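You operate a simulated robot arm through the tools that you are given. There is no shell and no other tool.

You are at the controls of a simulated two-armed robot. One attempt, no reset.

## Task
Find the thickest gauge that drops into the tip gap; reshim the root plate to that size.
Fine: if a thicker gauge hangs there, try it too; each gauge back in its slot; old shim onto the blue patch first.

It is judged by the outcome, as a careful person would: the job done as asked, and still so three seconds after it is handed in. It fails if anything else is knocked over, pushed out of place, dropped, spilled or broken.

## Robot
Two 7-joint arms with two-finger parallel grippers on one trunk, on a base that drives. Base frame: it is fixed to the floor where the robot stands at the start and does not move with it; the origin is under the middle of the robot, x ahead of it, y to its left, z up; the surface under the hand at the start is at about z = 0.88. Units: m, rad, N and s.
The left shoulder is at the start at [0.05, 0.158, 1.108], the right one opposite. With the tool pointing down near the work surface each hand reaches from about 0.24 to 0.66 m from the robot's upright axis, wherever it stands, measured 20 degrees to its own side. Places, roughly: arm root plate [0.3, -0.2, 0.9]; blue caliper patch [0.6, -0.5, 0.9]; blue slot of the gauge rack [0.7, 0.2, 0.9]; gap knob [0.6, -0.2, 0.9]; green slot of the gauge rack [0.7, 0.1, 0.9]; tip gap [0.5, -0.2, 0.9]; yellow slot of the gauge rack [0.7, 0, 0.9]. Payload 3.91 kg a hand.
The TCP of each hand is the grasp point between the finger pads, 0.03 m short of the fingertips. In the tool frame z runs along the fingers and y along their closing line. Largest opening 0.11 m; finger width 0.02, thickness 0.01; the body of the gripper, 0.048 by 0.112 m, starts 0.055 m behind the TCP.
Orientation is that of the tool frame in the base frame, as a unit quaternion [x, y, z, w]. With the fingers straight down and closing along the base's y, the tool's x points along the base's -x, its y along +y and its z along -z.

## Interface
- The arms move only by the tool drive_tool. It takes "left_increments", "right_increments" or both (then of equal length, played together; a hand with none holds still); each is a list of rows, each a list of 7 numbers: the shift along the base's x, y, z in m, then the turn, a rotation vector about the base's x, y, z in rad, then the finger opening in m, from 0 to 0.11. In form: [[tx, ty, tz, rx, ry, rz, grip], ...]. A call has 1 to 20 rows; each row shifts and turns the commanded pose from where the row before left it. A row lasts 0.2 s, in which the tool goes at most 0.05 m and 0.15 rad; a call with a longer step from one row to the next is refused whole, and so is a gripper value outside its range. Where a pose cannot be reached the arm comes as near as it can. A force on the tool above 40 N (or 10 N above the force at the start of the call, whichever is more), or a blocked arm, ends the call early, and 0.2 s more pass. The fingers move at their own pace (about 0.153 m/s each) and stop on an object; they squeeze with about 26 N. The grip force told is the motor's: it shows also when the fingers shut on nothing. Time passes only in rows, and 0.2 s behind the last, so rows that do not move let the fingers close. The reply holds the time, the measured pose of the TCP, the force on the tool along the base axes, the opening and the grip force, in the units named above and with some noise, with the torque about the TCP (base axes, N m) and any sound that the robot's microphone picked up.
- Cameras (640 x 400 px; columns grow to the right, rows downward): "scene" is now at [0.1161, -0.0085, 1.2384]; the picture's right is [-0.22, -0.98, 0.00], its down [-0.54, 0.12, -0.83] and it looks along [0.81, -0.18, -0.56] (base axes); focal length 214 px, centre (320, 200). "left" rides on the left gripper at [0.073, -0.017, -0.103] in its tool frame; the picture's right is [0.23, 0.97, 0.00], its down [-0.76, 0.18, -0.62] and it looks along [-0.61, 0.14, 0.78] (tool axes); focal length 222 px, centre (320, 200). "right" rides on the right gripper at [0.072, 0.017, -0.103] in its tool frame; the picture's right is [-0.23, 0.97, 0.00], its down [-0.76, -0.18, -0.62] and it looks along [-0.61, -0.14, 0.78] (tool axes); focal length 222 px, centre (320, 200). There is no depth. A picture from a camera that has moved, and an enlarged one, comes with that camera's place and axes in the base frame and with its lens. The place of the scene camera against the robot may be out by one fixed shift of up to 0.025 m in any direction.
- get_image(camera): a new picture of that camera. The clock stands still meanwhile.
- lift_body(by): slides the trunk up (or, below 0, down) by that many m; the arms and the scene camera ride with it, the base frame stays. It gives what a move gives, with no picture.
- roll_base(legs): drives the robot by 1 to 6 legs, each [ahead, turn to the left] in m and rad, along the robot's own axes; the way and the turn of a leg run together, so that a leg with both is an arc; at most 1.5 m and 3.142 rad a leg. The arms and the cameras ride along, it lands a little off, and it stops where it bumps. It gives what a move gives.
- aim_head(pan, tilt): turns the head with the scene camera to pan (to the left, within 1.396 rad either way) and tilt (down, from -0.506 to 1.204), counted from straight ahead of the robot. It gives what a move gives.
- enlarge(camera, box): a new picture of the part [left, top, right, bottom] of that camera's present view, enlarged. The clock stands still meanwhile.
- hand_in(): hands the job in; it is judged then, once.

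Nothing tells you exact positions but the pictures and the camera data. Unless the task says otherwise, let go and move clear before handing in.

The tools are called after "Emit:" as a command line: name --argument value ..., lists and objects as JSON in quotes. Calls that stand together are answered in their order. drive_tool: Moves the arms, as the interface text tells. Its arguments: {"type":"object","properties":{"left_increments":{"type":"array"},"right_increments":{"type":"array"}},"required":[]} The other tools are called the same way: lift_body (by) slides the trunk up or down; roll_base (legs) drives the base; aim_head (pan, tilt) turns the head that bears the scene camera; get_image (camera) takes a picture; enlarge (camera, box) takes an enlarged picture of a part of a camera's view; hand_in () hands the job in.

At the start:

```text
time: 0.0
left_tcp_pos: [0.3971, 0.0727, 1.1553]
left_ee_rot: [0.0, 1.0, 0.001, 0.0]
left_force: [0.4, -0.9, -0.6]
left_moment: [0.02, 0.01, -0.04]
left_grip_width: 0.1098
left_grip_force: 0.1
right_tcp_pos: [0.2883, -0.1829, 1.1686]
right_ee_rot: [0.0, 1.0, 0.0, 0.0]
right_force: [0.0, -0.7, -0.3]
right_moment: [0.01, 0.01, 0.02]
right_grip_width: 0.11
right_grip_force: 0.1
trunk travel left (down, up): [-0.35, 0.132]
robot x, y, heading: [-0.0001, 0.0002, 0.004]
head pan, tilt: [-0.218, 0.592]
```

scene: 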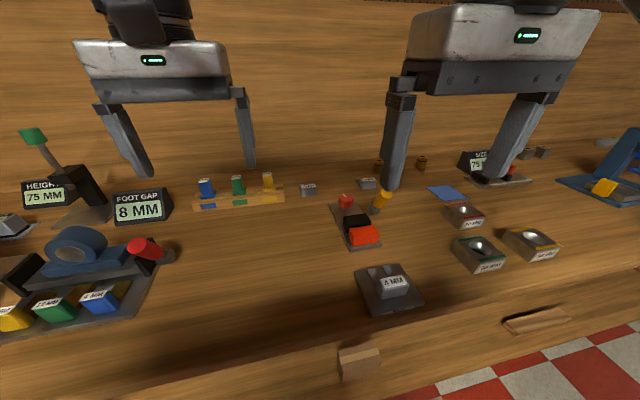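
right: 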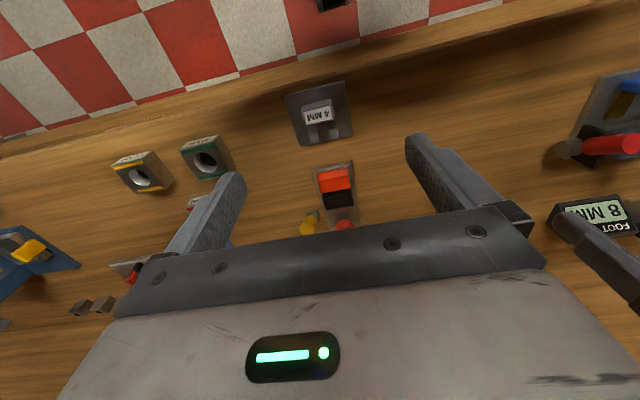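
left: 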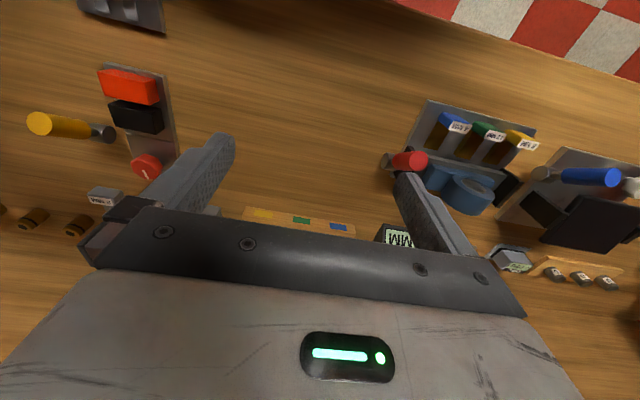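

I see a bench with several stations: a gauge rack with blue, green and yellow gauges, a red/black tip gap fixture with a yellow knob, and a root plate holding a 4 mm shim. I'll take closer looks before I move anything.

Emit:
enlarge --camera "scene" --box '[180, 150, 340, 250]'

Emit:
enlarge --camera "scene" --box '[300, 150, 460, 250]'

Emit:
enlarge --camera "scene" --box '[320, 230, 480, 330]'

Emit:
enlarge --camera "scene" --box '[420, 130, 640, 268]'

Emit:
enlarge --camera "scene" --box '[0, 120, 200, 340]'

```text
4.00 times, centred on (260, 200) of scene
camera zoom: at [0.1161, -0.0085, 1.2384], right [-0.22, -0.98, 0.0], down [-0.54, 0.12, -0.83], along [0.81, -0.18, -0.56], focal length 858 px, centre (560, 200)
```

zoom: 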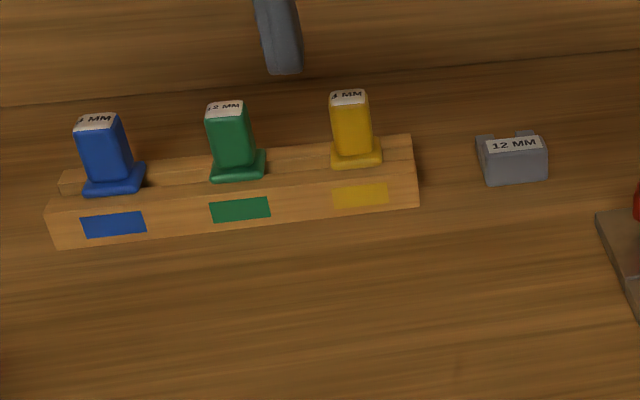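

```text
4.00 times, centred on (380, 200) of scene
camera zoom: at [0.1161, -0.0085, 1.2384], right [-0.22, -0.98, 0.0], down [-0.54, 0.12, -0.83], along [0.81, -0.18, -0.56], focal length 858 px, centre (80, 200)
```

zoom: 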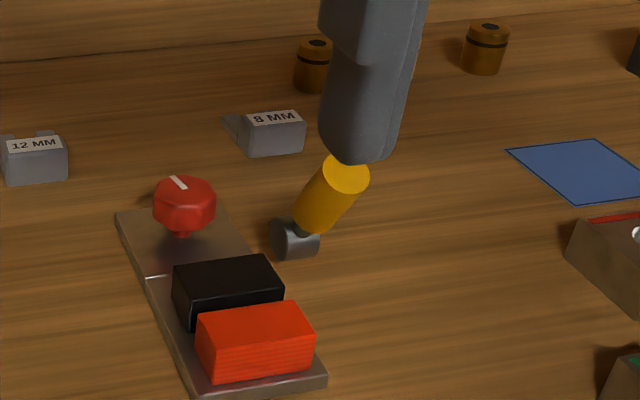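

```text
4.00 times, centred on (400, 280) of scene
camera zoom: at [0.1161, -0.0085, 1.2384], right [-0.22, -0.98, 0.0], down [-0.54, 0.12, -0.83], along [0.81, -0.18, -0.56], focal length 858 px, centre (0, -120)
```

zoom: 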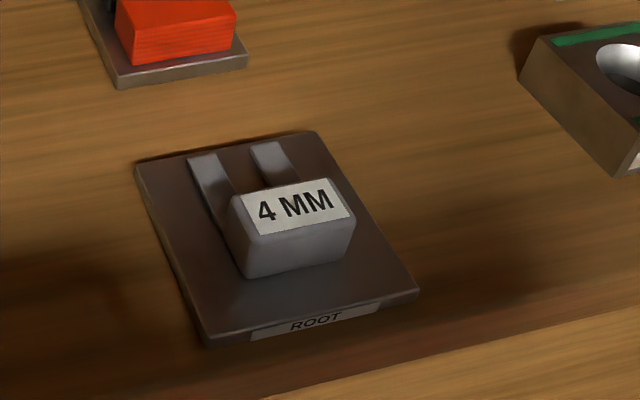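

```text
2.90 times, centred on (530, 199) of scene
camera zoom: at [0.1161, -0.0085, 1.2384], right [-0.22, -0.98, 0.0], down [-0.54, 0.12, -0.83], along [0.81, -0.18, -0.56], focal length 622 px, centre (-289, 203)
```

zoom: 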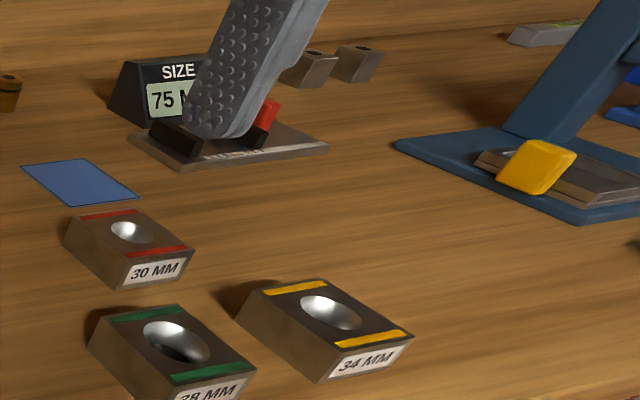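

```text
1.82 times, centred on (100, 230) of scene
camera zoom: at [0.1161, -0.0085, 1.2384], right [-0.22, -0.98, 0.0], down [-0.54, 0.12, -0.83], along [0.81, -0.18, -0.56], focal length 390 px, centre (720, 146)
```

zoom: 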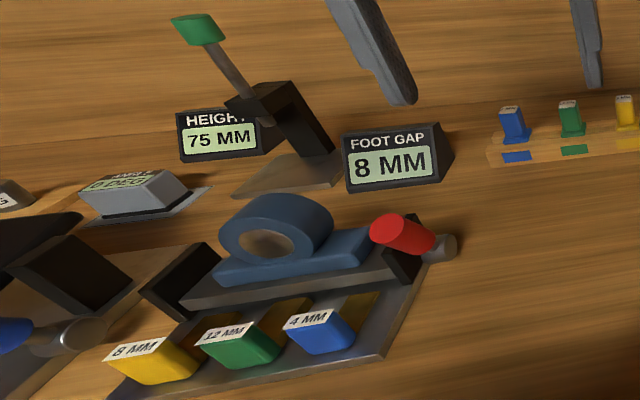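

I can't yet make out the gauge labels or the tip gap. I'll zoom in on the rack and the gap with the scene and wrist cameras.

Emit:
enlarge --camera "scene" --box '[190, 165, 286, 225]'

Emit:
enlarge --camera "right" --box '[260, 70, 420, 240]'

Emit:
enlarge --camera "left" --box '[60, 40, 220, 240]'

Emit:
enlarge --camera "scene" --box '[330, 180, 410, 255]'

```text
6.67 times, centred on (238, 195) of scene
camera zoom: at [0.1161, -0.0085, 1.2384], right [-0.22, -0.98, 0.0], down [-0.54, 0.12, -0.83], along [0.81, -0.18, -0.56], focal length 1430 px, centre (867, 233)
```

zoom: 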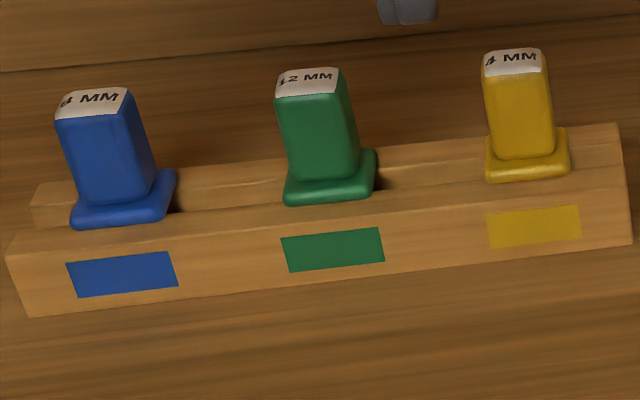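

```text
2.35 times, centred on (340, 155) of right
camera zoom: at [0.2148, -0.1667, 1.2737], right [0.23, 0.97, 0.0], down [0.76, -0.18, 0.62], along [0.61, -0.14, -0.78], focal length 523 px, centre (273, 306)
```

zoom: 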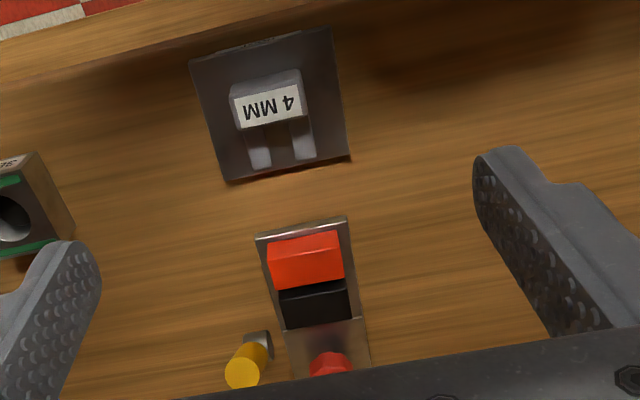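

```text
2.00 times, centred on (140, 140) of left
camera zoom: at [0.3242, 0.0562, 1.26], right [-0.23, 0.97, 0.0], down [0.76, 0.18, 0.62], along [0.61, 0.14, -0.78], focal length 444 px, centre (680, 320)
```

zoom: 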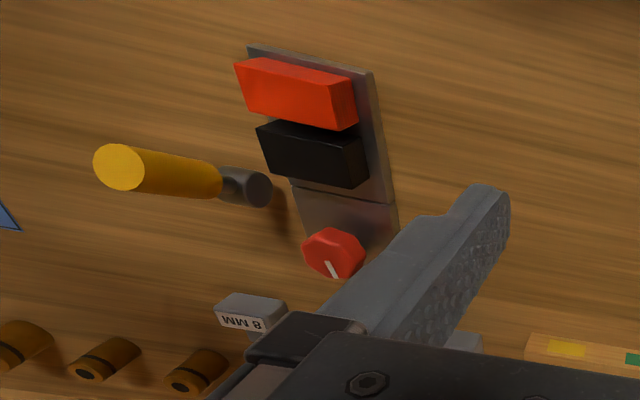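

```text
5.33 times, centred on (370, 218) of scene
camera zoom: at [0.1161, -0.0085, 1.2384], right [-0.22, -0.98, 0.0], down [-0.54, 0.12, -0.83], along [0.81, -0.18, -0.56], focal length 1144 px, centre (53, 107)
```

zoom: 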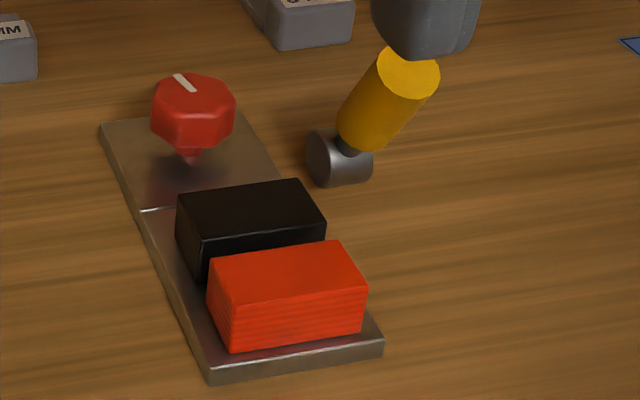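

The gauges read 8 mm (blue), 12 mm (green) and 4 mm (yellow), and the spare shims are 12 mm and 8 mm near the back wall. Next I'll look down to see how far the base can roll forward toward the bench.

Emit:
aim_head --pan 0.0 --tilt 1.2

Emit:
get_image --camera "scene"

```text
time: 1.0
left_tcp_pos: [0.3971, 0.0724, 1.1546]
left_ee_rot: [-0.002, 1.0, 0.0, -0.001]
left_force: [-0.3, 0.2, -0.1]
left_moment: [0.0, 0.02, 0.0]
left_grip_width: 0.1102
left_grip_force: 0.1
right_tcp_pos: [0.2877, -0.1843, 1.1695]
right_ee_rot: [0.0, 1.0, 0.0, 0.0]
right_force: [0.4, 0.6, 1.0]
right_moment: [0.01, 0.04, 0.0]
right_grip_width: 0.1101
right_grip_force: 0.1
trunk travel left (down, up): [-0.35, 0.132]
robot x, y, heading: [0.0014, -0.0007, -0.001]
head pan, tilt: [0.0, 1.201]
```

```text
taken
camera scene: at [0.0856, 0.0107, 1.1931], right [0.0, -1.0, 0.0], down [-0.93, 0.0, -0.36], along [0.36, 0.0, -0.93], focal length 214 px, centre (320, 200)
```

scene: 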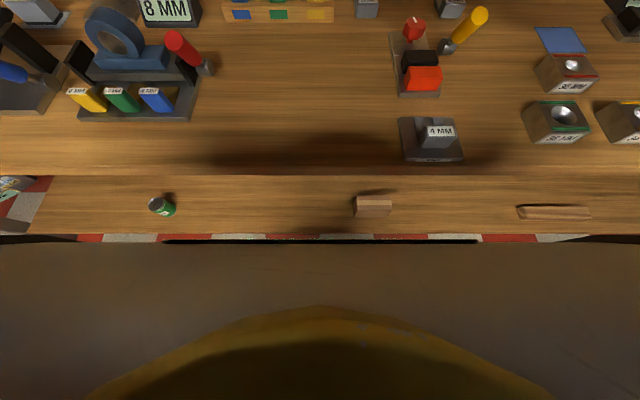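

The torso front sits close to the bench edge, so I'll turn and shift the base rather than push in. First I'll hover the right wrist camera above the tip gap and then the root plate for measurements.

Emit:
drive_tool --right_increments '[[0.044, -0.0045, 0, 0, 0, 0, 0.11], [0.044, -0.0045, 0, 0, 0, 0, 0.11], [0.044, -0.0045, 0, 0, 0, 0, 0.11], [0.044, -0.0045, 0, 0, 0, 0, 0.11], [0.044, -0.0045, 0, 0, 0, 0, 0.11], [0.044, -0.0045, 0, 0, 0, 0, 0.11], [0, 0, 0, 0, 0, 0, 0.11]]'

Emit:
get_image --camera "right"

Emit:
enlarge --camera "right" --box '[240, 0, 400, 100]'

```text
time: 2.6
left_tcp_pos: [0.3964, 0.0737, 1.1553]
left_ee_rot: [-0.001, 1.0, 0.0, 0.0]
left_force: [0.2, -0.2, 0.8]
left_moment: [-0.02, -0.03, 0.0]
left_grip_width: 0.1099
left_grip_force: 0.0
right_tcp_pos: [0.5523, -0.2115, 1.1704]
right_ee_rot: [0.001, 1.0, 0.0, 0.0]
right_force: [-0.5, 0.3, -0.6]
right_moment: [0.02, 0.0, -0.01]
right_grip_width: 0.1098
right_grip_force: 0.0
trunk travel left (down, up): [-0.35, 0.132]
robot x, y, heading: [0.0026, 0.0003, -0.004]
head pan, tilt: [0.0, 1.201]
```

```text
taken
camera right: at [0.4783, -0.1944, 1.2743], right [0.23, 0.97, 0.0], down [0.76, -0.18, 0.62], along [0.61, -0.14, -0.78], focal length 222 px, centre (320, 200)
```

right: 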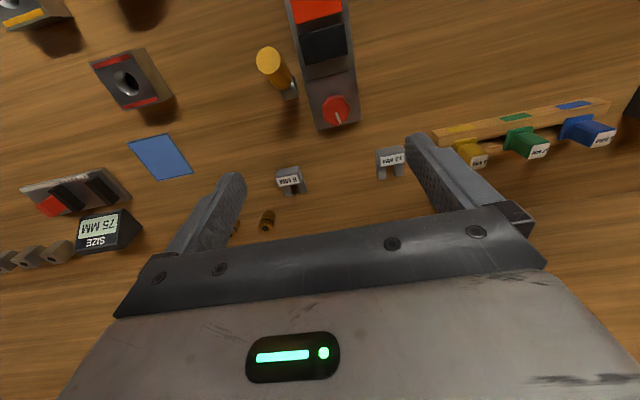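

```text
4.00 times, centred on (320, 50) of right
camera zoom: at [0.4783, -0.1944, 1.2743], right [0.23, 0.97, 0.0], down [0.76, -0.18, 0.62], along [0.61, -0.14, -0.78], focal length 888 px, centre (320, 800)
```

zoom: 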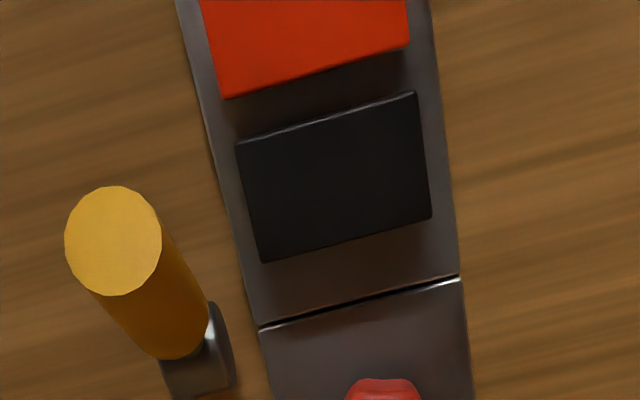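

The gap measures roughly 11 mm, at about (0.480, -0.194) and running nearly along y. The gauges are near (0.705, 0.01), (0.708, 0.10) and (0.709, 0.19). Next I'll look at the root plate from above, then retract.

Emit:
drive_tool --right_increments '[[-0.04, -0.001, 0, 0, 0, 0, 0.11], [-0.04, -0.001, 0, 0, 0, 0, 0.11], [-0.04, -0.001, 0, 0, 0, 0, 0.11], [-0.037, -0.001, 0, 0, 0, 0, 0.11], [0, 0, 0, 0, 0, 0, 0.11]]'

Emit:
get_image --camera "right"

Emit:
enlarge --camera "right" --box '[240, 0, 400, 100]'

Emit:
enlarge --camera "right" --box '[260, 80, 420, 240]'

Emit:
enlarge --camera "left" --box '[60, 40, 180, 200]'

```text
time: 3.8
left_tcp_pos: [0.3966, 0.072, 1.1545]
left_ee_rot: [-0.001, 1.0, 0.0, 0.0]
left_force: [-0.1, -0.7, -0.2]
left_moment: [-0.02, 0.06, -0.03]
left_grip_width: 0.1101
left_grip_force: 0.1
right_tcp_pos: [0.395, -0.2164, 1.1685]
right_ee_rot: [-0.001, 1.0, 0.0, 0.0]
right_force: [0.4, -0.4, 0.6]
right_moment: [-0.01, -0.03, 0.03]
right_grip_width: 0.1097
right_grip_force: 0.0
trunk travel left (down, up): [-0.35, 0.132]
robot x, y, heading: [-0.0027, 0.0, 0.001]
head pan, tilt: [0.0, 1.201]
```

```text
taken
camera right: at [0.3219, -0.1983, 1.2732], right [0.23, 0.97, 0.0], down [0.76, -0.18, 0.62], along [0.61, -0.14, -0.78], focal length 222 px, centre (320, 200)
```

right: 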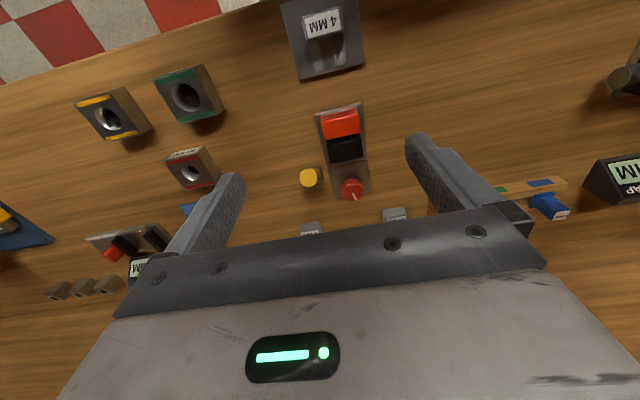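

```text
4.00 times, centred on (320, 50) of right
camera zoom: at [0.3219, -0.1983, 1.2732], right [0.23, 0.97, 0.0], down [0.76, -0.18, 0.62], along [0.61, -0.14, -0.78], focal length 888 px, centre (320, 800)
```

zoom: 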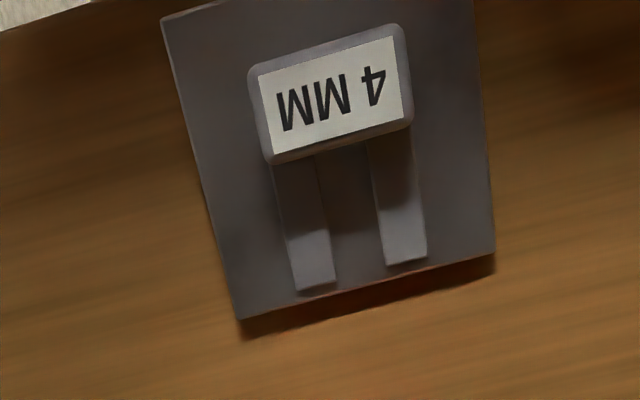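

```text
2.50 times, centred on (340, 160) of right
camera zoom: at [0.3219, -0.1983, 1.2732], right [0.23, 0.97, 0.0], down [0.76, -0.18, 0.62], along [0.61, -0.14, -0.78], focal length 555 px, centre (270, 300)
```

zoom: 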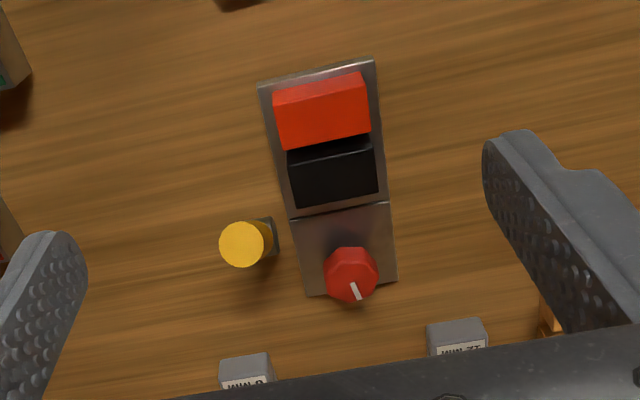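

```text
2.50 times, centred on (120, 120) of left
camera zoom: at [0.3244, 0.0563, 1.2599], right [-0.23, 0.97, 0.0], down [0.76, 0.18, 0.62], along [0.61, 0.14, -0.78], focal length 555 px, centre (820, 400)
```

zoom: 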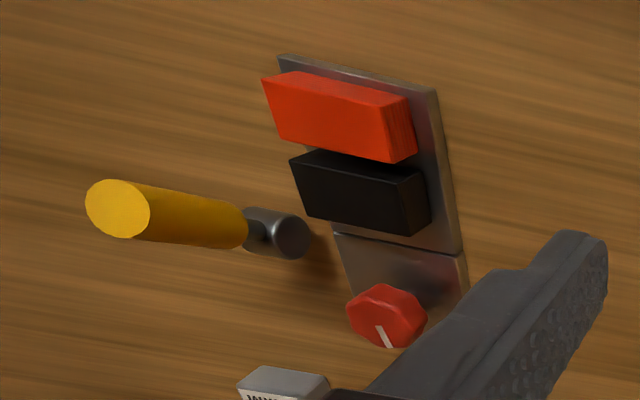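

The root plate holds the 4 mm fork shim with its head toward me at about (0.32, -0.20) and the prongs pointing away. Next I'll lift both hands, roll slightly ahead and turn right, so the left arm can reach both the rack and the gap.

Emit:
drive_tool --left_increments '[[-0.01, 0, 0.02, 0, 0, 0, 0.11], [-0.01, 0, 0.02, 0, 0, 0, 0.11], [-0.01, 0, 0.02, 0, 0, 0, 0.11], [-0.01, 0, 0.01, 0, 0, 0, 0.11]]' --right_increments '[[-0.027, 0, 0.02, 0, 0, 0, 0.11], [-0.027, 0, 0.02, 0, 0, 0, 0.11], [-0.027, 0, 0.02, 0, 0, 0, 0.11], [-0.027, 0, 0.0, 0, 0, 0, 0.11]]'

Emit:
roll_base --legs '[[0.04, 0], [0, -0.785]]'

Emit:
aim_head --pan 0.785 --tilt 0.6

Emit:
get_image --camera "scene"

Emit:
get_image --camera "left"

```text
time: 4.8
left_tcp_pos: [0.3555, 0.073, 1.2268]
left_ee_rot: [-0.001, 1.0, 0.001, 0.0]
left_force: [0.4, 0.7, 0.1]
left_moment: [-0.02, 0.03, -0.02]
left_grip_width: 0.11
left_grip_force: 0.2
right_tcp_pos: [0.287, -0.2146, 1.2292]
right_ee_rot: [0.001, 1.0, 0.0, 0.0]
right_force: [-0.1, 0.1, 0.6]
right_moment: [0.0, -0.01, 0.01]
right_grip_width: 0.1102
right_grip_force: 0.1
trunk travel left (down, up): [-0.35, 0.132]
robot x, y, heading: [-0.0018, -0.001, -0.003]
head pan, tilt: [0.0, 1.201]
```

```text
time: 5.7
left_tcp_pos: [0.3775, 0.0729, 1.2246]
left_ee_rot: [-0.001, 1.0, -0.001, 0.0]
left_force: [0.5, 0.0, 0.1]
left_moment: [0.01, 0.02, 0.03]
left_grip_width: 0.1102
left_grip_force: 0.1
right_tcp_pos: [0.3085, -0.2135, 1.2281]
right_ee_rot: [0.0, 1.0, 0.0, 0.0]
right_force: [-1.2, -0.1, 0.8]
right_moment: [0.02, -0.07, 0.0]
right_grip_width: 0.1101
right_grip_force: 0.1
trunk travel left (down, up): [-0.35, 0.132]
robot x, y, heading: [0.0243, -0.0003, 0.002]
head pan, tilt: [0.0, 1.201]
stopped in leg 1: the robot was blocked; the commanded pose is now the measured one
```

```text
time: 6.8
left_tcp_pos: [0.3786, 0.0713, 1.2245]
left_ee_rot: [-0.001, 1.0, 0.0, -0.001]
left_force: [-0.6, -0.5, 0.6]
left_moment: [0.0, -0.02, 0.0]
left_grip_width: 0.1102
left_grip_force: 0.1
right_tcp_pos: [0.309, -0.2143, 1.2294]
right_ee_rot: [0.001, 1.0, -0.001, -0.001]
right_force: [-0.4, -0.4, 0.3]
right_moment: [0.0, 0.02, 0.01]
right_grip_width: 0.1101
right_grip_force: 0.0
trunk travel left (down, up): [-0.35, 0.132]
robot x, y, heading: [0.0197, 0.0016, 0.002]
head pan, tilt: [0.785, 0.6]
```

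```text
taken
camera scene: at [0.1136, 0.0731, 1.2376], right [0.71, -0.71, 0.0], down [-0.4, -0.4, -0.82], along [0.58, 0.58, -0.57], focal length 214 px, centre (320, 200)
```

scene: 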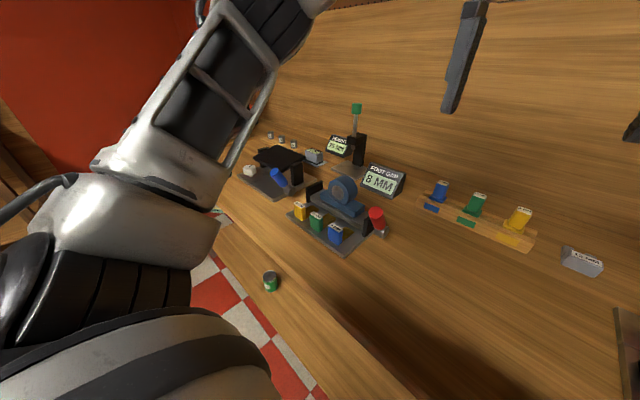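

```text
taken
camera left: at [0.3057, 0.0558, 1.3301], right [-0.23, 0.97, 0.0], down [0.76, 0.18, 0.62], along [0.61, 0.14, -0.78], focal length 222 px, centre (320, 200)
```

left: 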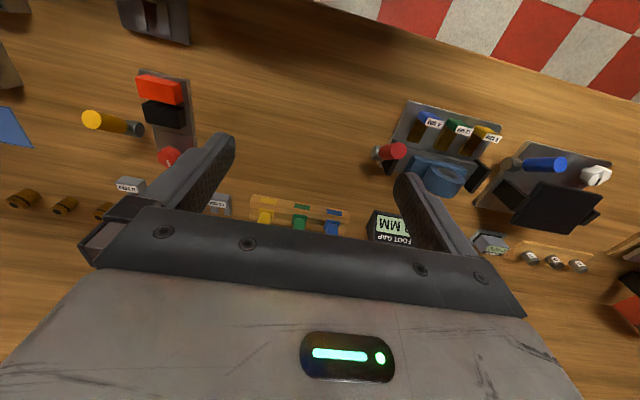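

The base touched the bench after about 2 cm and stopped; nothing seems disturbed. I'll back off a little and turn right in place.

Emit:
roll_base --legs '[[-0.008, 0], [0, -0.785]]'

Emit:
aim_head --pan 0.785 --tilt 0.6

Emit:
get_image --camera "scene"

Emit:
get_image --camera "left"

```text
time: 9.6
left_tcp_pos: [0.3179, -0.2002, 1.2255]
left_ee_rot: [0.378, 0.926, 0.0, -0.001]
left_force: [-0.8, 0.3, 0.0]
left_moment: [-0.01, -0.02, 0.01]
left_grip_width: 0.1101
left_grip_force: 0.1
right_tcp_pos: [0.066, -0.3545, 1.2282]
right_ee_rot: [0.381, 0.925, 0.0, -0.001]
right_force: [-0.2, 0.2, -0.3]
right_moment: [-0.01, 0.01, -0.02]
right_grip_width: 0.11
right_grip_force: 0.0
trunk travel left (down, up): [-0.35, 0.132]
robot x, y, heading: [0.0092, -0.0011, -0.778]
head pan, tilt: [0.785, 0.6]
```

```text
time: 10.2
left_tcp_pos: [0.3187, -0.1996, 1.2254]
left_ee_rot: [0.379, 0.925, -0.001, -0.001]
left_force: [0.2, 0.9, 0.5]
left_moment: [0.0, -0.03, 0.0]
left_grip_width: 0.1103
left_grip_force: 0.0
right_tcp_pos: [0.0663, -0.354, 1.2273]
right_ee_rot: [0.381, 0.925, 0.0, -0.001]
right_force: [-0.2, 0.0, 0.5]
right_moment: [-0.03, 0.0, 0.0]
right_grip_width: 0.1103
right_grip_force: 0.1
trunk travel left (down, up): [-0.35, 0.132]
robot x, y, heading: [0.0162, -0.0012, -0.78]
head pan, tilt: [0.785, 0.6]
```

```text
taken
camera scene: at [0.1198, -0.0169, 1.2377], right [0.01, -1.0, 0.0], down [-0.56, 0.0, -0.83], along [0.83, 0.0, -0.56], focal length 214 px, centre (320, 200)
```

scene: 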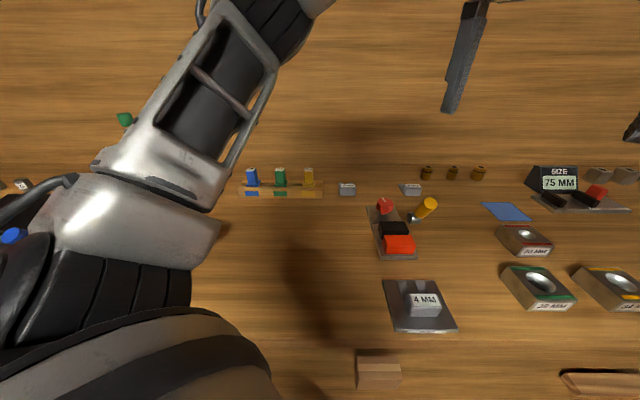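

```text
taken
camera left: at [0.2545, -0.1604, 1.3301], right [0.52, 0.85, 0.0], down [0.67, -0.41, 0.62], along [0.53, -0.32, -0.78], focal length 222 px, centre (320, 200)
```

left: 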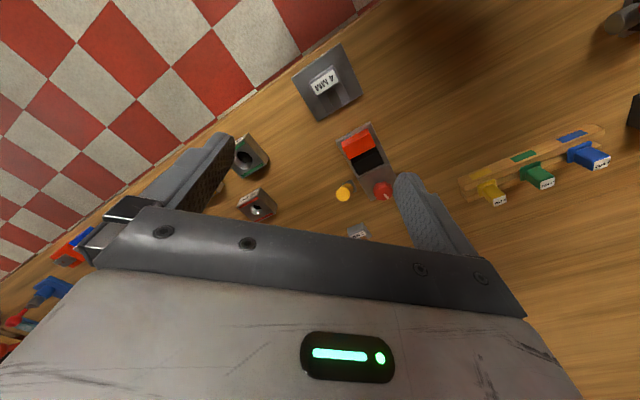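

The turn worked. Now I'll swing the left hand toward the green gauge, yawing it back square with the bench, and take a close look.

Emit:
drive_tool --left_increments '[[0.03, 0.033, -0.006, 0, 0, 0.0865, 0.11], [0.03, 0.033, -0.006, 0, 0, 0.0865, 0.11], [0.03, 0.033, -0.006, 0, 0, 0.0865, 0.11], [0.03, 0.033, -0.006, 0, 0, 0.0865, 0.11], [0.03, 0.033, -0.006, 0, 0, 0.0865, 0.11], [0.03, 0.033, -0.006, 0, 0, 0.0865, 0.11], [0.03, 0.033, -0.006, 0, 0, 0.0865, 0.11], [0.03, 0.033, -0.006, 0, 0, 0.0865, 0.11], [0.03, 0.033, -0.006, 0, 0, 0.0865, 0.11], [0, 0, 0, 0, 0, 0, 0.11]]'

Emit:
get_image --camera "left"

Emit:
get_image --camera "scene"

```text
time: 12.4
left_tcp_pos: [0.5936, 0.0934, 1.1703]
left_ee_rot: [-0.001, 1.0, -0.002, 0.0]
left_force: [-0.1, 0.2, -0.1]
left_moment: [-0.02, -0.02, 0.01]
left_grip_width: 0.1099
left_grip_force: 0.1
left hand out of reach, approached as far as the arm can: row 9
right_tcp_pos: [0.0661, -0.3545, 1.2273]
right_ee_rot: [0.381, 0.925, 0.0, -0.001]
right_force: [0.5, -0.2, -0.5]
right_moment: [0.0, 0.0, 0.01]
right_grip_width: 0.1101
right_grip_force: 0.0
trunk travel left (down, up): [-0.35, 0.132]
robot x, y, heading: [0.0131, -0.001, -0.78]
head pan, tilt: [0.785, 0.6]
```

```text
taken
camera left: at [0.5197, 0.0763, 1.2748], right [-0.23, 0.97, 0.0], down [0.76, 0.18, 0.62], along [0.61, 0.14, -0.78], focal length 222 px, centre (320, 200)
```

left: 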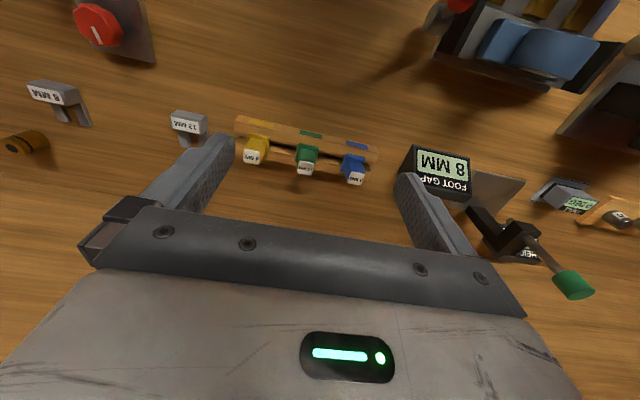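

```text
taken
camera scene: at [0.1196, -0.0171, 1.2377], right [0.01, -1.0, 0.0], down [-0.56, 0.0, -0.83], along [0.83, 0.0, -0.56], focal length 214 px, centre (320, 200)
```

scene: 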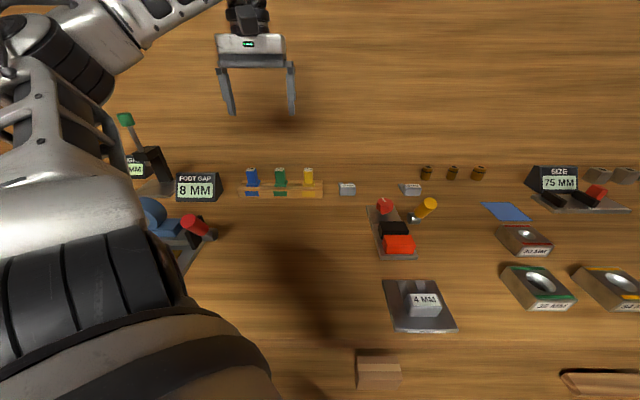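

The left arm reached its limit because its wrist is too high relative to the shoulder. I'll raise the trunk for more reach at bench height, then lower the hand toward the green gauge.

Emit:
lift_body --by 0.128

Emit:
drive_tool --left_increments '[[0, 0, -0.04, 0, 0, 0, 0.11], [0, 0, -0.04, 0, 0, 0, 0.11], [0, 0, -0.04, 0, 0, 0, 0.11], [0.01, 0, -0.04, 0, 0, 0, 0.11], [0.01, 0, -0.03, 0, 0, 0, 0.11], [0.01, 0, 0, 0, 0, 0, 0.11], [0, 0, 0, 0, 0, 0, 0.11]]'

Emit:
get_image --camera "left"

Emit:
enlarge --camera "left" --box '[220, 80, 420, 220]'

Emit:
get_image --camera "scene"

```text
time: 14.0
left_tcp_pos: [0.5925, 0.0925, 1.2986]
left_ee_rot: [-0.001, 1.0, -0.001, 0.0]
left_force: [0.4, -0.6, 0.6]
left_moment: [0.03, -0.03, 0.0]
left_grip_width: 0.1102
left_grip_force: 0.0
right_tcp_pos: [0.067, -0.3538, 1.3563]
right_ee_rot: [0.381, 0.925, 0.001, -0.001]
right_force: [-0.6, 0.2, -0.1]
right_moment: [-0.03, -0.01, -0.02]
right_grip_width: 0.1098
right_grip_force: 0.0
trunk travel left (down, up): [-0.478, 0.004]
robot x, y, heading: [0.0163, 0.0027, -0.779]
head pan, tilt: [0.785, 0.6]
```

```text
time: 15.6
left_tcp_pos: [0.6226, 0.0932, 1.1076]
left_ee_rot: [-0.001, 1.0, -0.001, 0.0]
left_force: [-0.3, -1.0, -0.3]
left_moment: [-0.03, 0.02, -0.02]
left_grip_width: 0.1101
left_grip_force: 0.1
right_tcp_pos: [0.0669, -0.354, 1.3561]
right_ee_rot: [0.381, 0.925, 0.0, -0.001]
right_force: [-1.1, -0.2, -0.9]
right_moment: [-0.01, -0.04, 0.0]
right_grip_width: 0.1102
right_grip_force: 0.0
trunk travel left (down, up): [-0.478, 0.004]
robot x, y, heading: [0.013, 0.0013, -0.783]
head pan, tilt: [0.785, 0.6]
```

```text
taken
camera left: at [0.5503, 0.0762, 1.2127], right [-0.23, 0.97, 0.0], down [0.76, 0.18, 0.62], along [0.61, 0.14, -0.78], focal length 222 px, centre (320, 200)
```

left: 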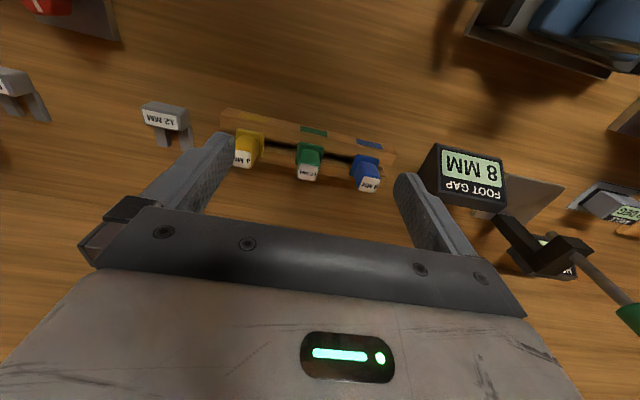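

```text
2.86 times, centred on (320, 150) of left
camera zoom: at [0.5503, 0.0762, 1.2127], right [-0.23, 0.97, 0.0], down [0.76, 0.18, 0.62], along [0.61, 0.14, -0.78], focal length 635 px, centre (320, 343)
```

zoom: 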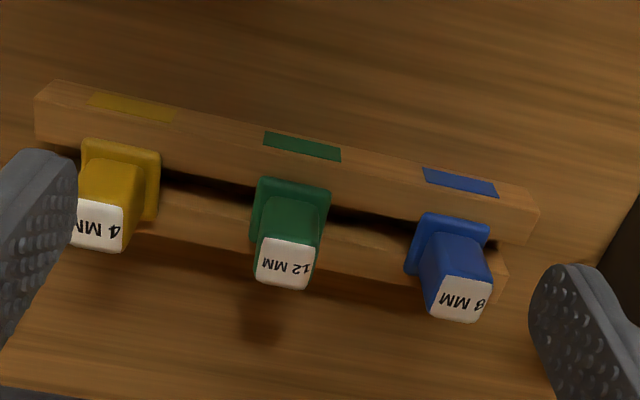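

```text
taken
camera scene: at [0.1197, -0.0169, 1.3657], right [0.01, -1.0, 0.0], down [-0.56, 0.0, -0.83], along [0.83, 0.0, -0.56], focal length 214 px, centre (320, 200)
```

scene: 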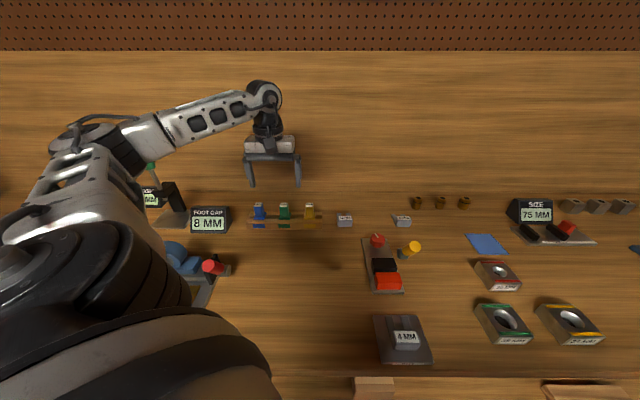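

The gauges hang by their flanges between two rails. I take the green gauge's handle to be centred at (0.707, 0.096), with its top at z≈0.959 and its flange at z≈0.92. I'll move above it with the fingers partly open.

Emit:
drive_tool --left_increments '[[0.028, 0.001, 0, 0, 0, 0, 0.06], [0.028, 0.001, -0.01, 0, 0, 0, 0.06], [0.028, 0.001, -0.02, 0, 0, 0, 0.06], [0, 0, -0.03, 0, 0, 0, 0.06], [0, 0, -0.02, 0, 0, 0, 0.06], [0, 0, 0, 0, 0, 0, 0.06]]'

Emit:
get_image --camera "left"

Emit:
enlarge --camera "left" --box '[220, 80, 420, 220]'

Emit:
enlarge --camera "scene" --box '[220, 120, 360, 250]'

```text
time: 17.0
left_tcp_pos: [0.7058, 0.0959, 1.0286]
left_ee_rot: [-0.001, 1.0, 0.0, 0.001]
left_force: [-0.4, -0.5, -0.3]
left_moment: [-0.02, 0.0, 0.0]
left_grip_width: 0.0602
left_grip_force: 0.1
right_tcp_pos: [0.0667, -0.3544, 1.3562]
right_ee_rot: [0.381, 0.924, 0.001, -0.001]
right_force: [-1.5, 0.2, -0.5]
right_moment: [0.02, -0.01, 0.02]
right_grip_width: 0.1098
right_grip_force: 0.1
trunk travel left (down, up): [-0.478, 0.004]
robot x, y, heading: [0.0155, 0.001, -0.784]
head pan, tilt: [0.785, 0.6]
```

```text
taken
camera left: at [0.6335, 0.079, 1.1329], right [-0.23, 0.97, 0.0], down [0.76, 0.18, 0.62], along [0.61, 0.14, -0.78], focal length 222 px, centre (320, 200)
```

left: 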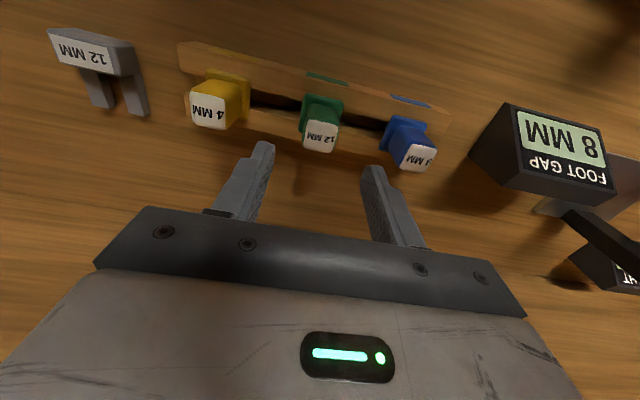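

```text
2.86 times, centred on (320, 150) of left
camera zoom: at [0.6335, 0.079, 1.1329], right [-0.23, 0.97, 0.0], down [0.76, 0.18, 0.62], along [0.61, 0.14, -0.78], focal length 635 px, centre (320, 343)
```

zoom: 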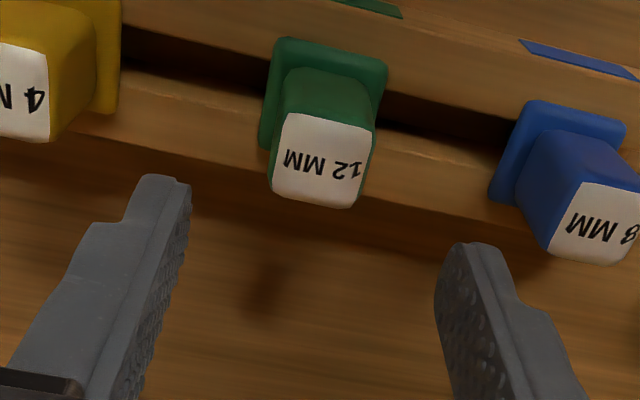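

```text
3.08 times, centred on (290, 185) of scene
camera zoom: at [0.1196, -0.0169, 1.3657], right [0.01, -1.0, 0.0], down [-0.56, 0.0, -0.83], along [0.83, 0.0, -0.56], focal length 660 px, centre (412, 246)
```

zoom: 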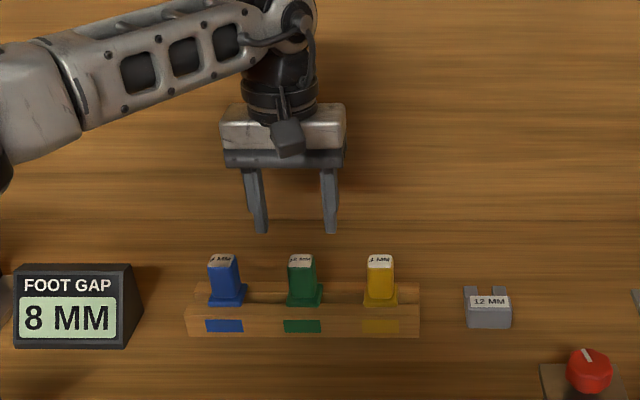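

The hand is centred over the green handle to within about 2 mm. I'll lower it straight down and close.

Emit:
drive_tool --left_increments '[[-0.001, 0, -0.03, 0, 0, 0, 0.06], [0, 0, -0.02, 0, 0, 0, 0.06], [0, 0, -0.012, 0, 0, 0, 0.06], [0, 0, -0.009, 0, 0, 0, 0.06], [0, 0, 0, 0, 0, 0, 0.06]]'

Emit:
enlarge --camera "scene" --box '[240, 170, 340, 240]'

Emit:
get_image --camera "left"

```text
time: 18.2
left_tcp_pos: [0.7045, 0.0965, 0.9565]
left_ee_rot: [-0.001, 1.0, -0.001, 0.0]
left_force: [-0.7, 0.1, -0.9]
left_moment: [-0.01, -0.02, 0.0]
left_grip_width: 0.0601
left_grip_force: 0.1
right_tcp_pos: [0.0672, -0.3546, 1.3542]
right_ee_rot: [0.382, 0.924, 0.001, 0.0]
right_force: [-0.2, -0.2, -0.7]
right_moment: [0.0, -0.02, -0.03]
right_grip_width: 0.11
right_grip_force: 0.0
trunk travel left (down, up): [-0.478, 0.004]
robot x, y, heading: [0.0146, 0.0001, -0.781]
head pan, tilt: [0.785, 0.6]
```

```text
5.71 times, centred on (290, 205) of scene
camera zoom: at [0.1198, -0.017, 1.3657], right [0.01, -1.0, 0.0], down [-0.56, 0.0, -0.83], along [0.83, 0.0, -0.56], focal length 1226 px, centre (491, 171)
```

zoom: 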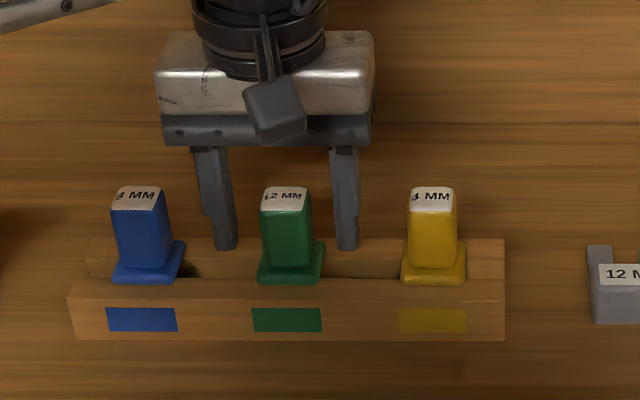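

```text
taken
camera left: at [0.6326, 0.0795, 1.0611], right [-0.23, 0.97, 0.0], down [0.76, 0.18, 0.62], along [0.61, 0.14, -0.78], focal length 222 px, centre (320, 200)
```

left: 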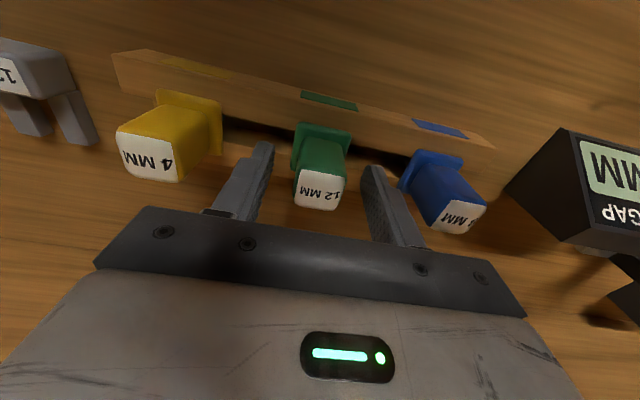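

The TCP and the green handle coincide. Closing the fingers now.

Emit:
drive_tool --left_increments '[[0, 0, 0, 0, 0, 0, 0.02], [0, 0, 0, 0, 0, 0, 0.0], [0, 0, 0, 0, 0, 0, 0.0]]'

Emit:
drive_tool --left_increments '[[0, 0, 0.01, 0, 0, 0, 0.0], [0, 0, 0.02, 0, 0, 0, 0.0], [0, 0, 0.03, 0, 0, 0, 0.0], [0, 0, 0.02, 0, 0, 0, 0.0], [0, 0, 0, 0, 0, 0, 0.0]]'

Emit:
get_image --camera "left"

Emit:
enlarge --camera "scene" --box '[220, 120, 360, 250]'

```text
time: 19.0
left_tcp_pos: [0.7057, 0.0964, 0.9563]
left_ee_rot: [-0.001, 1.0, -0.001, -0.001]
left_force: [0.3, -0.8, -0.4]
left_moment: [-0.01, -0.02, -0.01]
left_grip_width: 0.0275
left_grip_force: 26.5
right_tcp_pos: [0.0664, -0.3549, 1.355]
right_ee_rot: [0.381, 0.925, 0.0, -0.001]
right_force: [0.5, -0.4, -0.6]
right_moment: [0.01, -0.03, -0.02]
right_grip_width: 0.11
right_grip_force: 0.0
trunk travel left (down, up): [-0.478, 0.004]
robot x, y, heading: [0.0113, 0.0056, -0.781]
head pan, tilt: [0.785, 0.6]
```

```text
time: 20.2
left_tcp_pos: [0.7054, 0.0952, 1.036]
left_ee_rot: [0.0, 1.0, 0.0, -0.001]
left_force: [0.3, 0.1, -0.6]
left_moment: [0.01, 0.0, 0.01]
left_grip_width: 0.0274
left_grip_force: 25.4
right_tcp_pos: [0.0661, -0.3539, 1.3559]
right_ee_rot: [0.382, 0.924, 0.0, -0.001]
right_force: [0.1, 0.8, 0.0]
right_moment: [-0.02, -0.01, -0.02]
right_grip_width: 0.11
right_grip_force: 0.1
trunk travel left (down, up): [-0.478, 0.004]
robot x, y, heading: [0.0117, 0.001, -0.787]
head pan, tilt: [0.785, 0.6]
```

```text
taken
camera left: at [0.6327, 0.0796, 1.1419], right [-0.23, 0.97, 0.0], down [0.76, 0.18, 0.62], along [0.61, 0.14, -0.78], focal length 222 px, centre (320, 200)
```

left: 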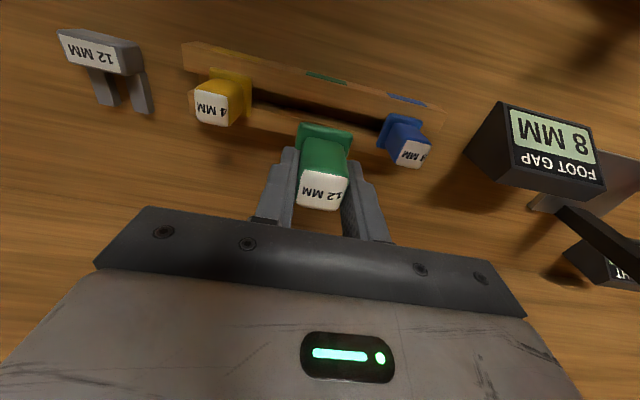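

```text
3.08 times, centred on (290, 185) of scene
camera zoom: at [0.1199, -0.0169, 1.3657], right [0.01, -1.0, 0.0], down [-0.57, 0.0, -0.82], along [0.82, 0.0, -0.57], focal length 660 px, centre (412, 246)
```

zoom: 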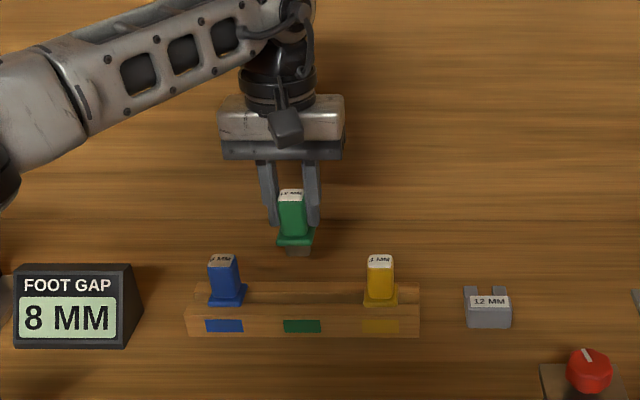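

The green 12 mm gauge is out of its slot and held, with its short blade clear below the flange. I'll carry it high across to the tip gap.

Emit:
drive_tool --left_increments '[[0, 0, 0.03, 0, 0, 0, 0.0], [-0.028, -0.036, 0.01, 0, 0, 0, 0.0], [-0.028, -0.036, 0, 0, 0, 0, 0.0], [-0.028, -0.036, 0, 0, 0, 0, 0.0], [-0.028, -0.036, 0, 0, 0, 0, 0.0], [-0.028, -0.036, 0, 0, 0, 0, 0.0], [-0.028, -0.036, 0, 0, 0, 0, 0.0], [-0.028, -0.036, 0, 0, 0, 0, 0.0], [-0.014, -0.018, 0, 0, 0, 0, 0.0], [0, 0, 0, 0, 0, 0, 0.0]]'

Emit:
get_image --camera "left"

Emit:
get_image --camera "scene"

```text
time: 22.4
left_tcp_pos: [0.4965, -0.1737, 1.0788]
left_ee_rot: [-0.001, 1.0, 0.0, 0.0]
left_force: [0.3, 0.1, -0.8]
left_moment: [0.0, -0.01, 0.01]
left_grip_width: 0.0274
left_grip_force: 26.4
right_tcp_pos: [0.0664, -0.3546, 1.3556]
right_ee_rot: [0.381, 0.924, 0.0, -0.001]
right_force: [-0.2, -0.5, 0.3]
right_moment: [0.03, 0.02, -0.02]
right_grip_width: 0.1098
right_grip_force: 0.1
trunk travel left (down, up): [-0.478, 0.004]
robot x, y, heading: [0.0146, 0.0004, -0.781]
head pan, tilt: [0.785, 0.6]
```

```text
taken
camera left: at [0.4227, -0.1913, 1.1827], right [-0.23, 0.97, 0.0], down [0.76, 0.18, 0.62], along [0.61, 0.14, -0.78], focal length 222 px, centre (320, 200)
```

left: 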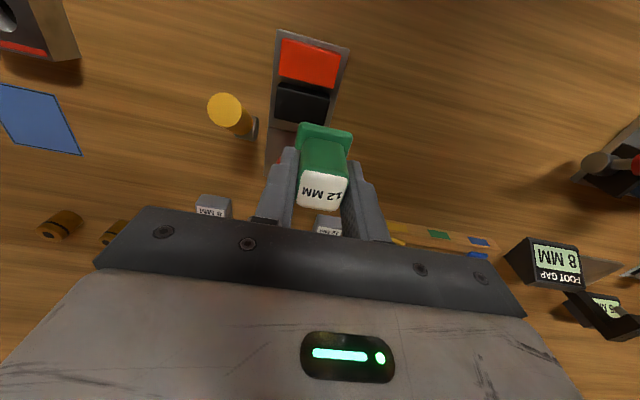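

```text
taken
camera scene: at [0.1199, -0.0168, 1.3657], right [0.01, -1.0, 0.0], down [-0.57, 0.0, -0.82], along [0.82, 0.0, -0.57], focal length 214 px, centre (320, 200)
```

scene: 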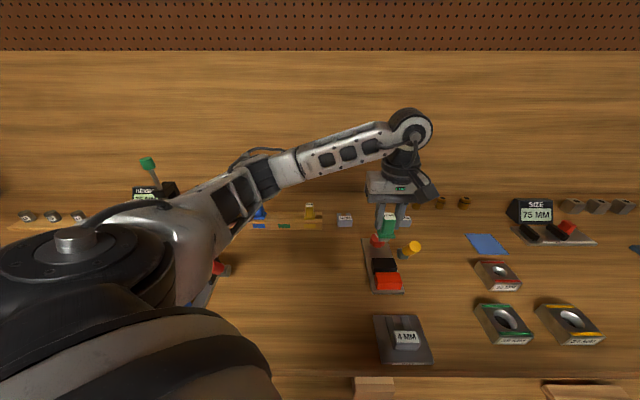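

The gauge is next to the gap. I'll zoom in to measure the block tops and the gap precisely.

Emit:
enlarge --camera "left" --box '[260, 20, 360, 120]'

Emit:
enlarge --camera "scene" --box '[350, 170, 450, 300]'

```text
4.00 times, centred on (310, 70) of left
camera zoom: at [0.4227, -0.1913, 1.1827], right [-0.23, 0.97, 0.0], down [0.76, 0.18, 0.62], along [0.61, 0.14, -0.78], focal length 888 px, centre (360, 720)
```

zoom: 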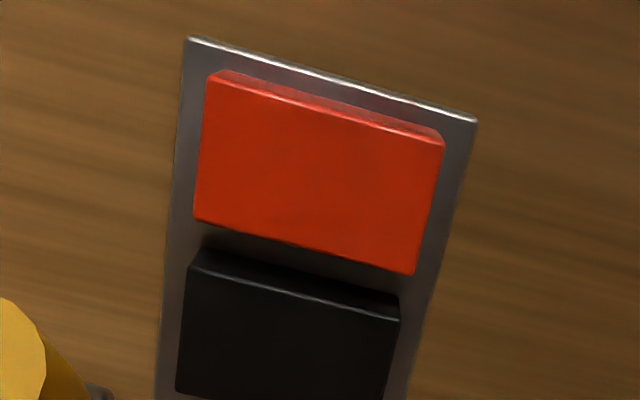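

```text
3.08 times, centred on (400, 235) of scene
camera zoom: at [0.1199, -0.0168, 1.3657], right [0.01, -1.0, 0.0], down [-0.57, 0.0, -0.82], along [0.82, 0.0, -0.57], focal length 660 px, centre (74, 92)
```

zoom: 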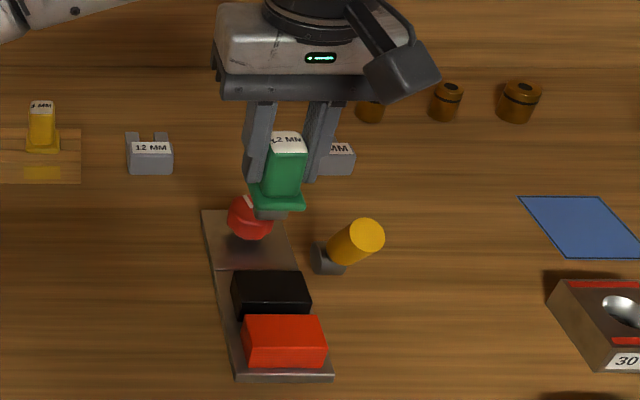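

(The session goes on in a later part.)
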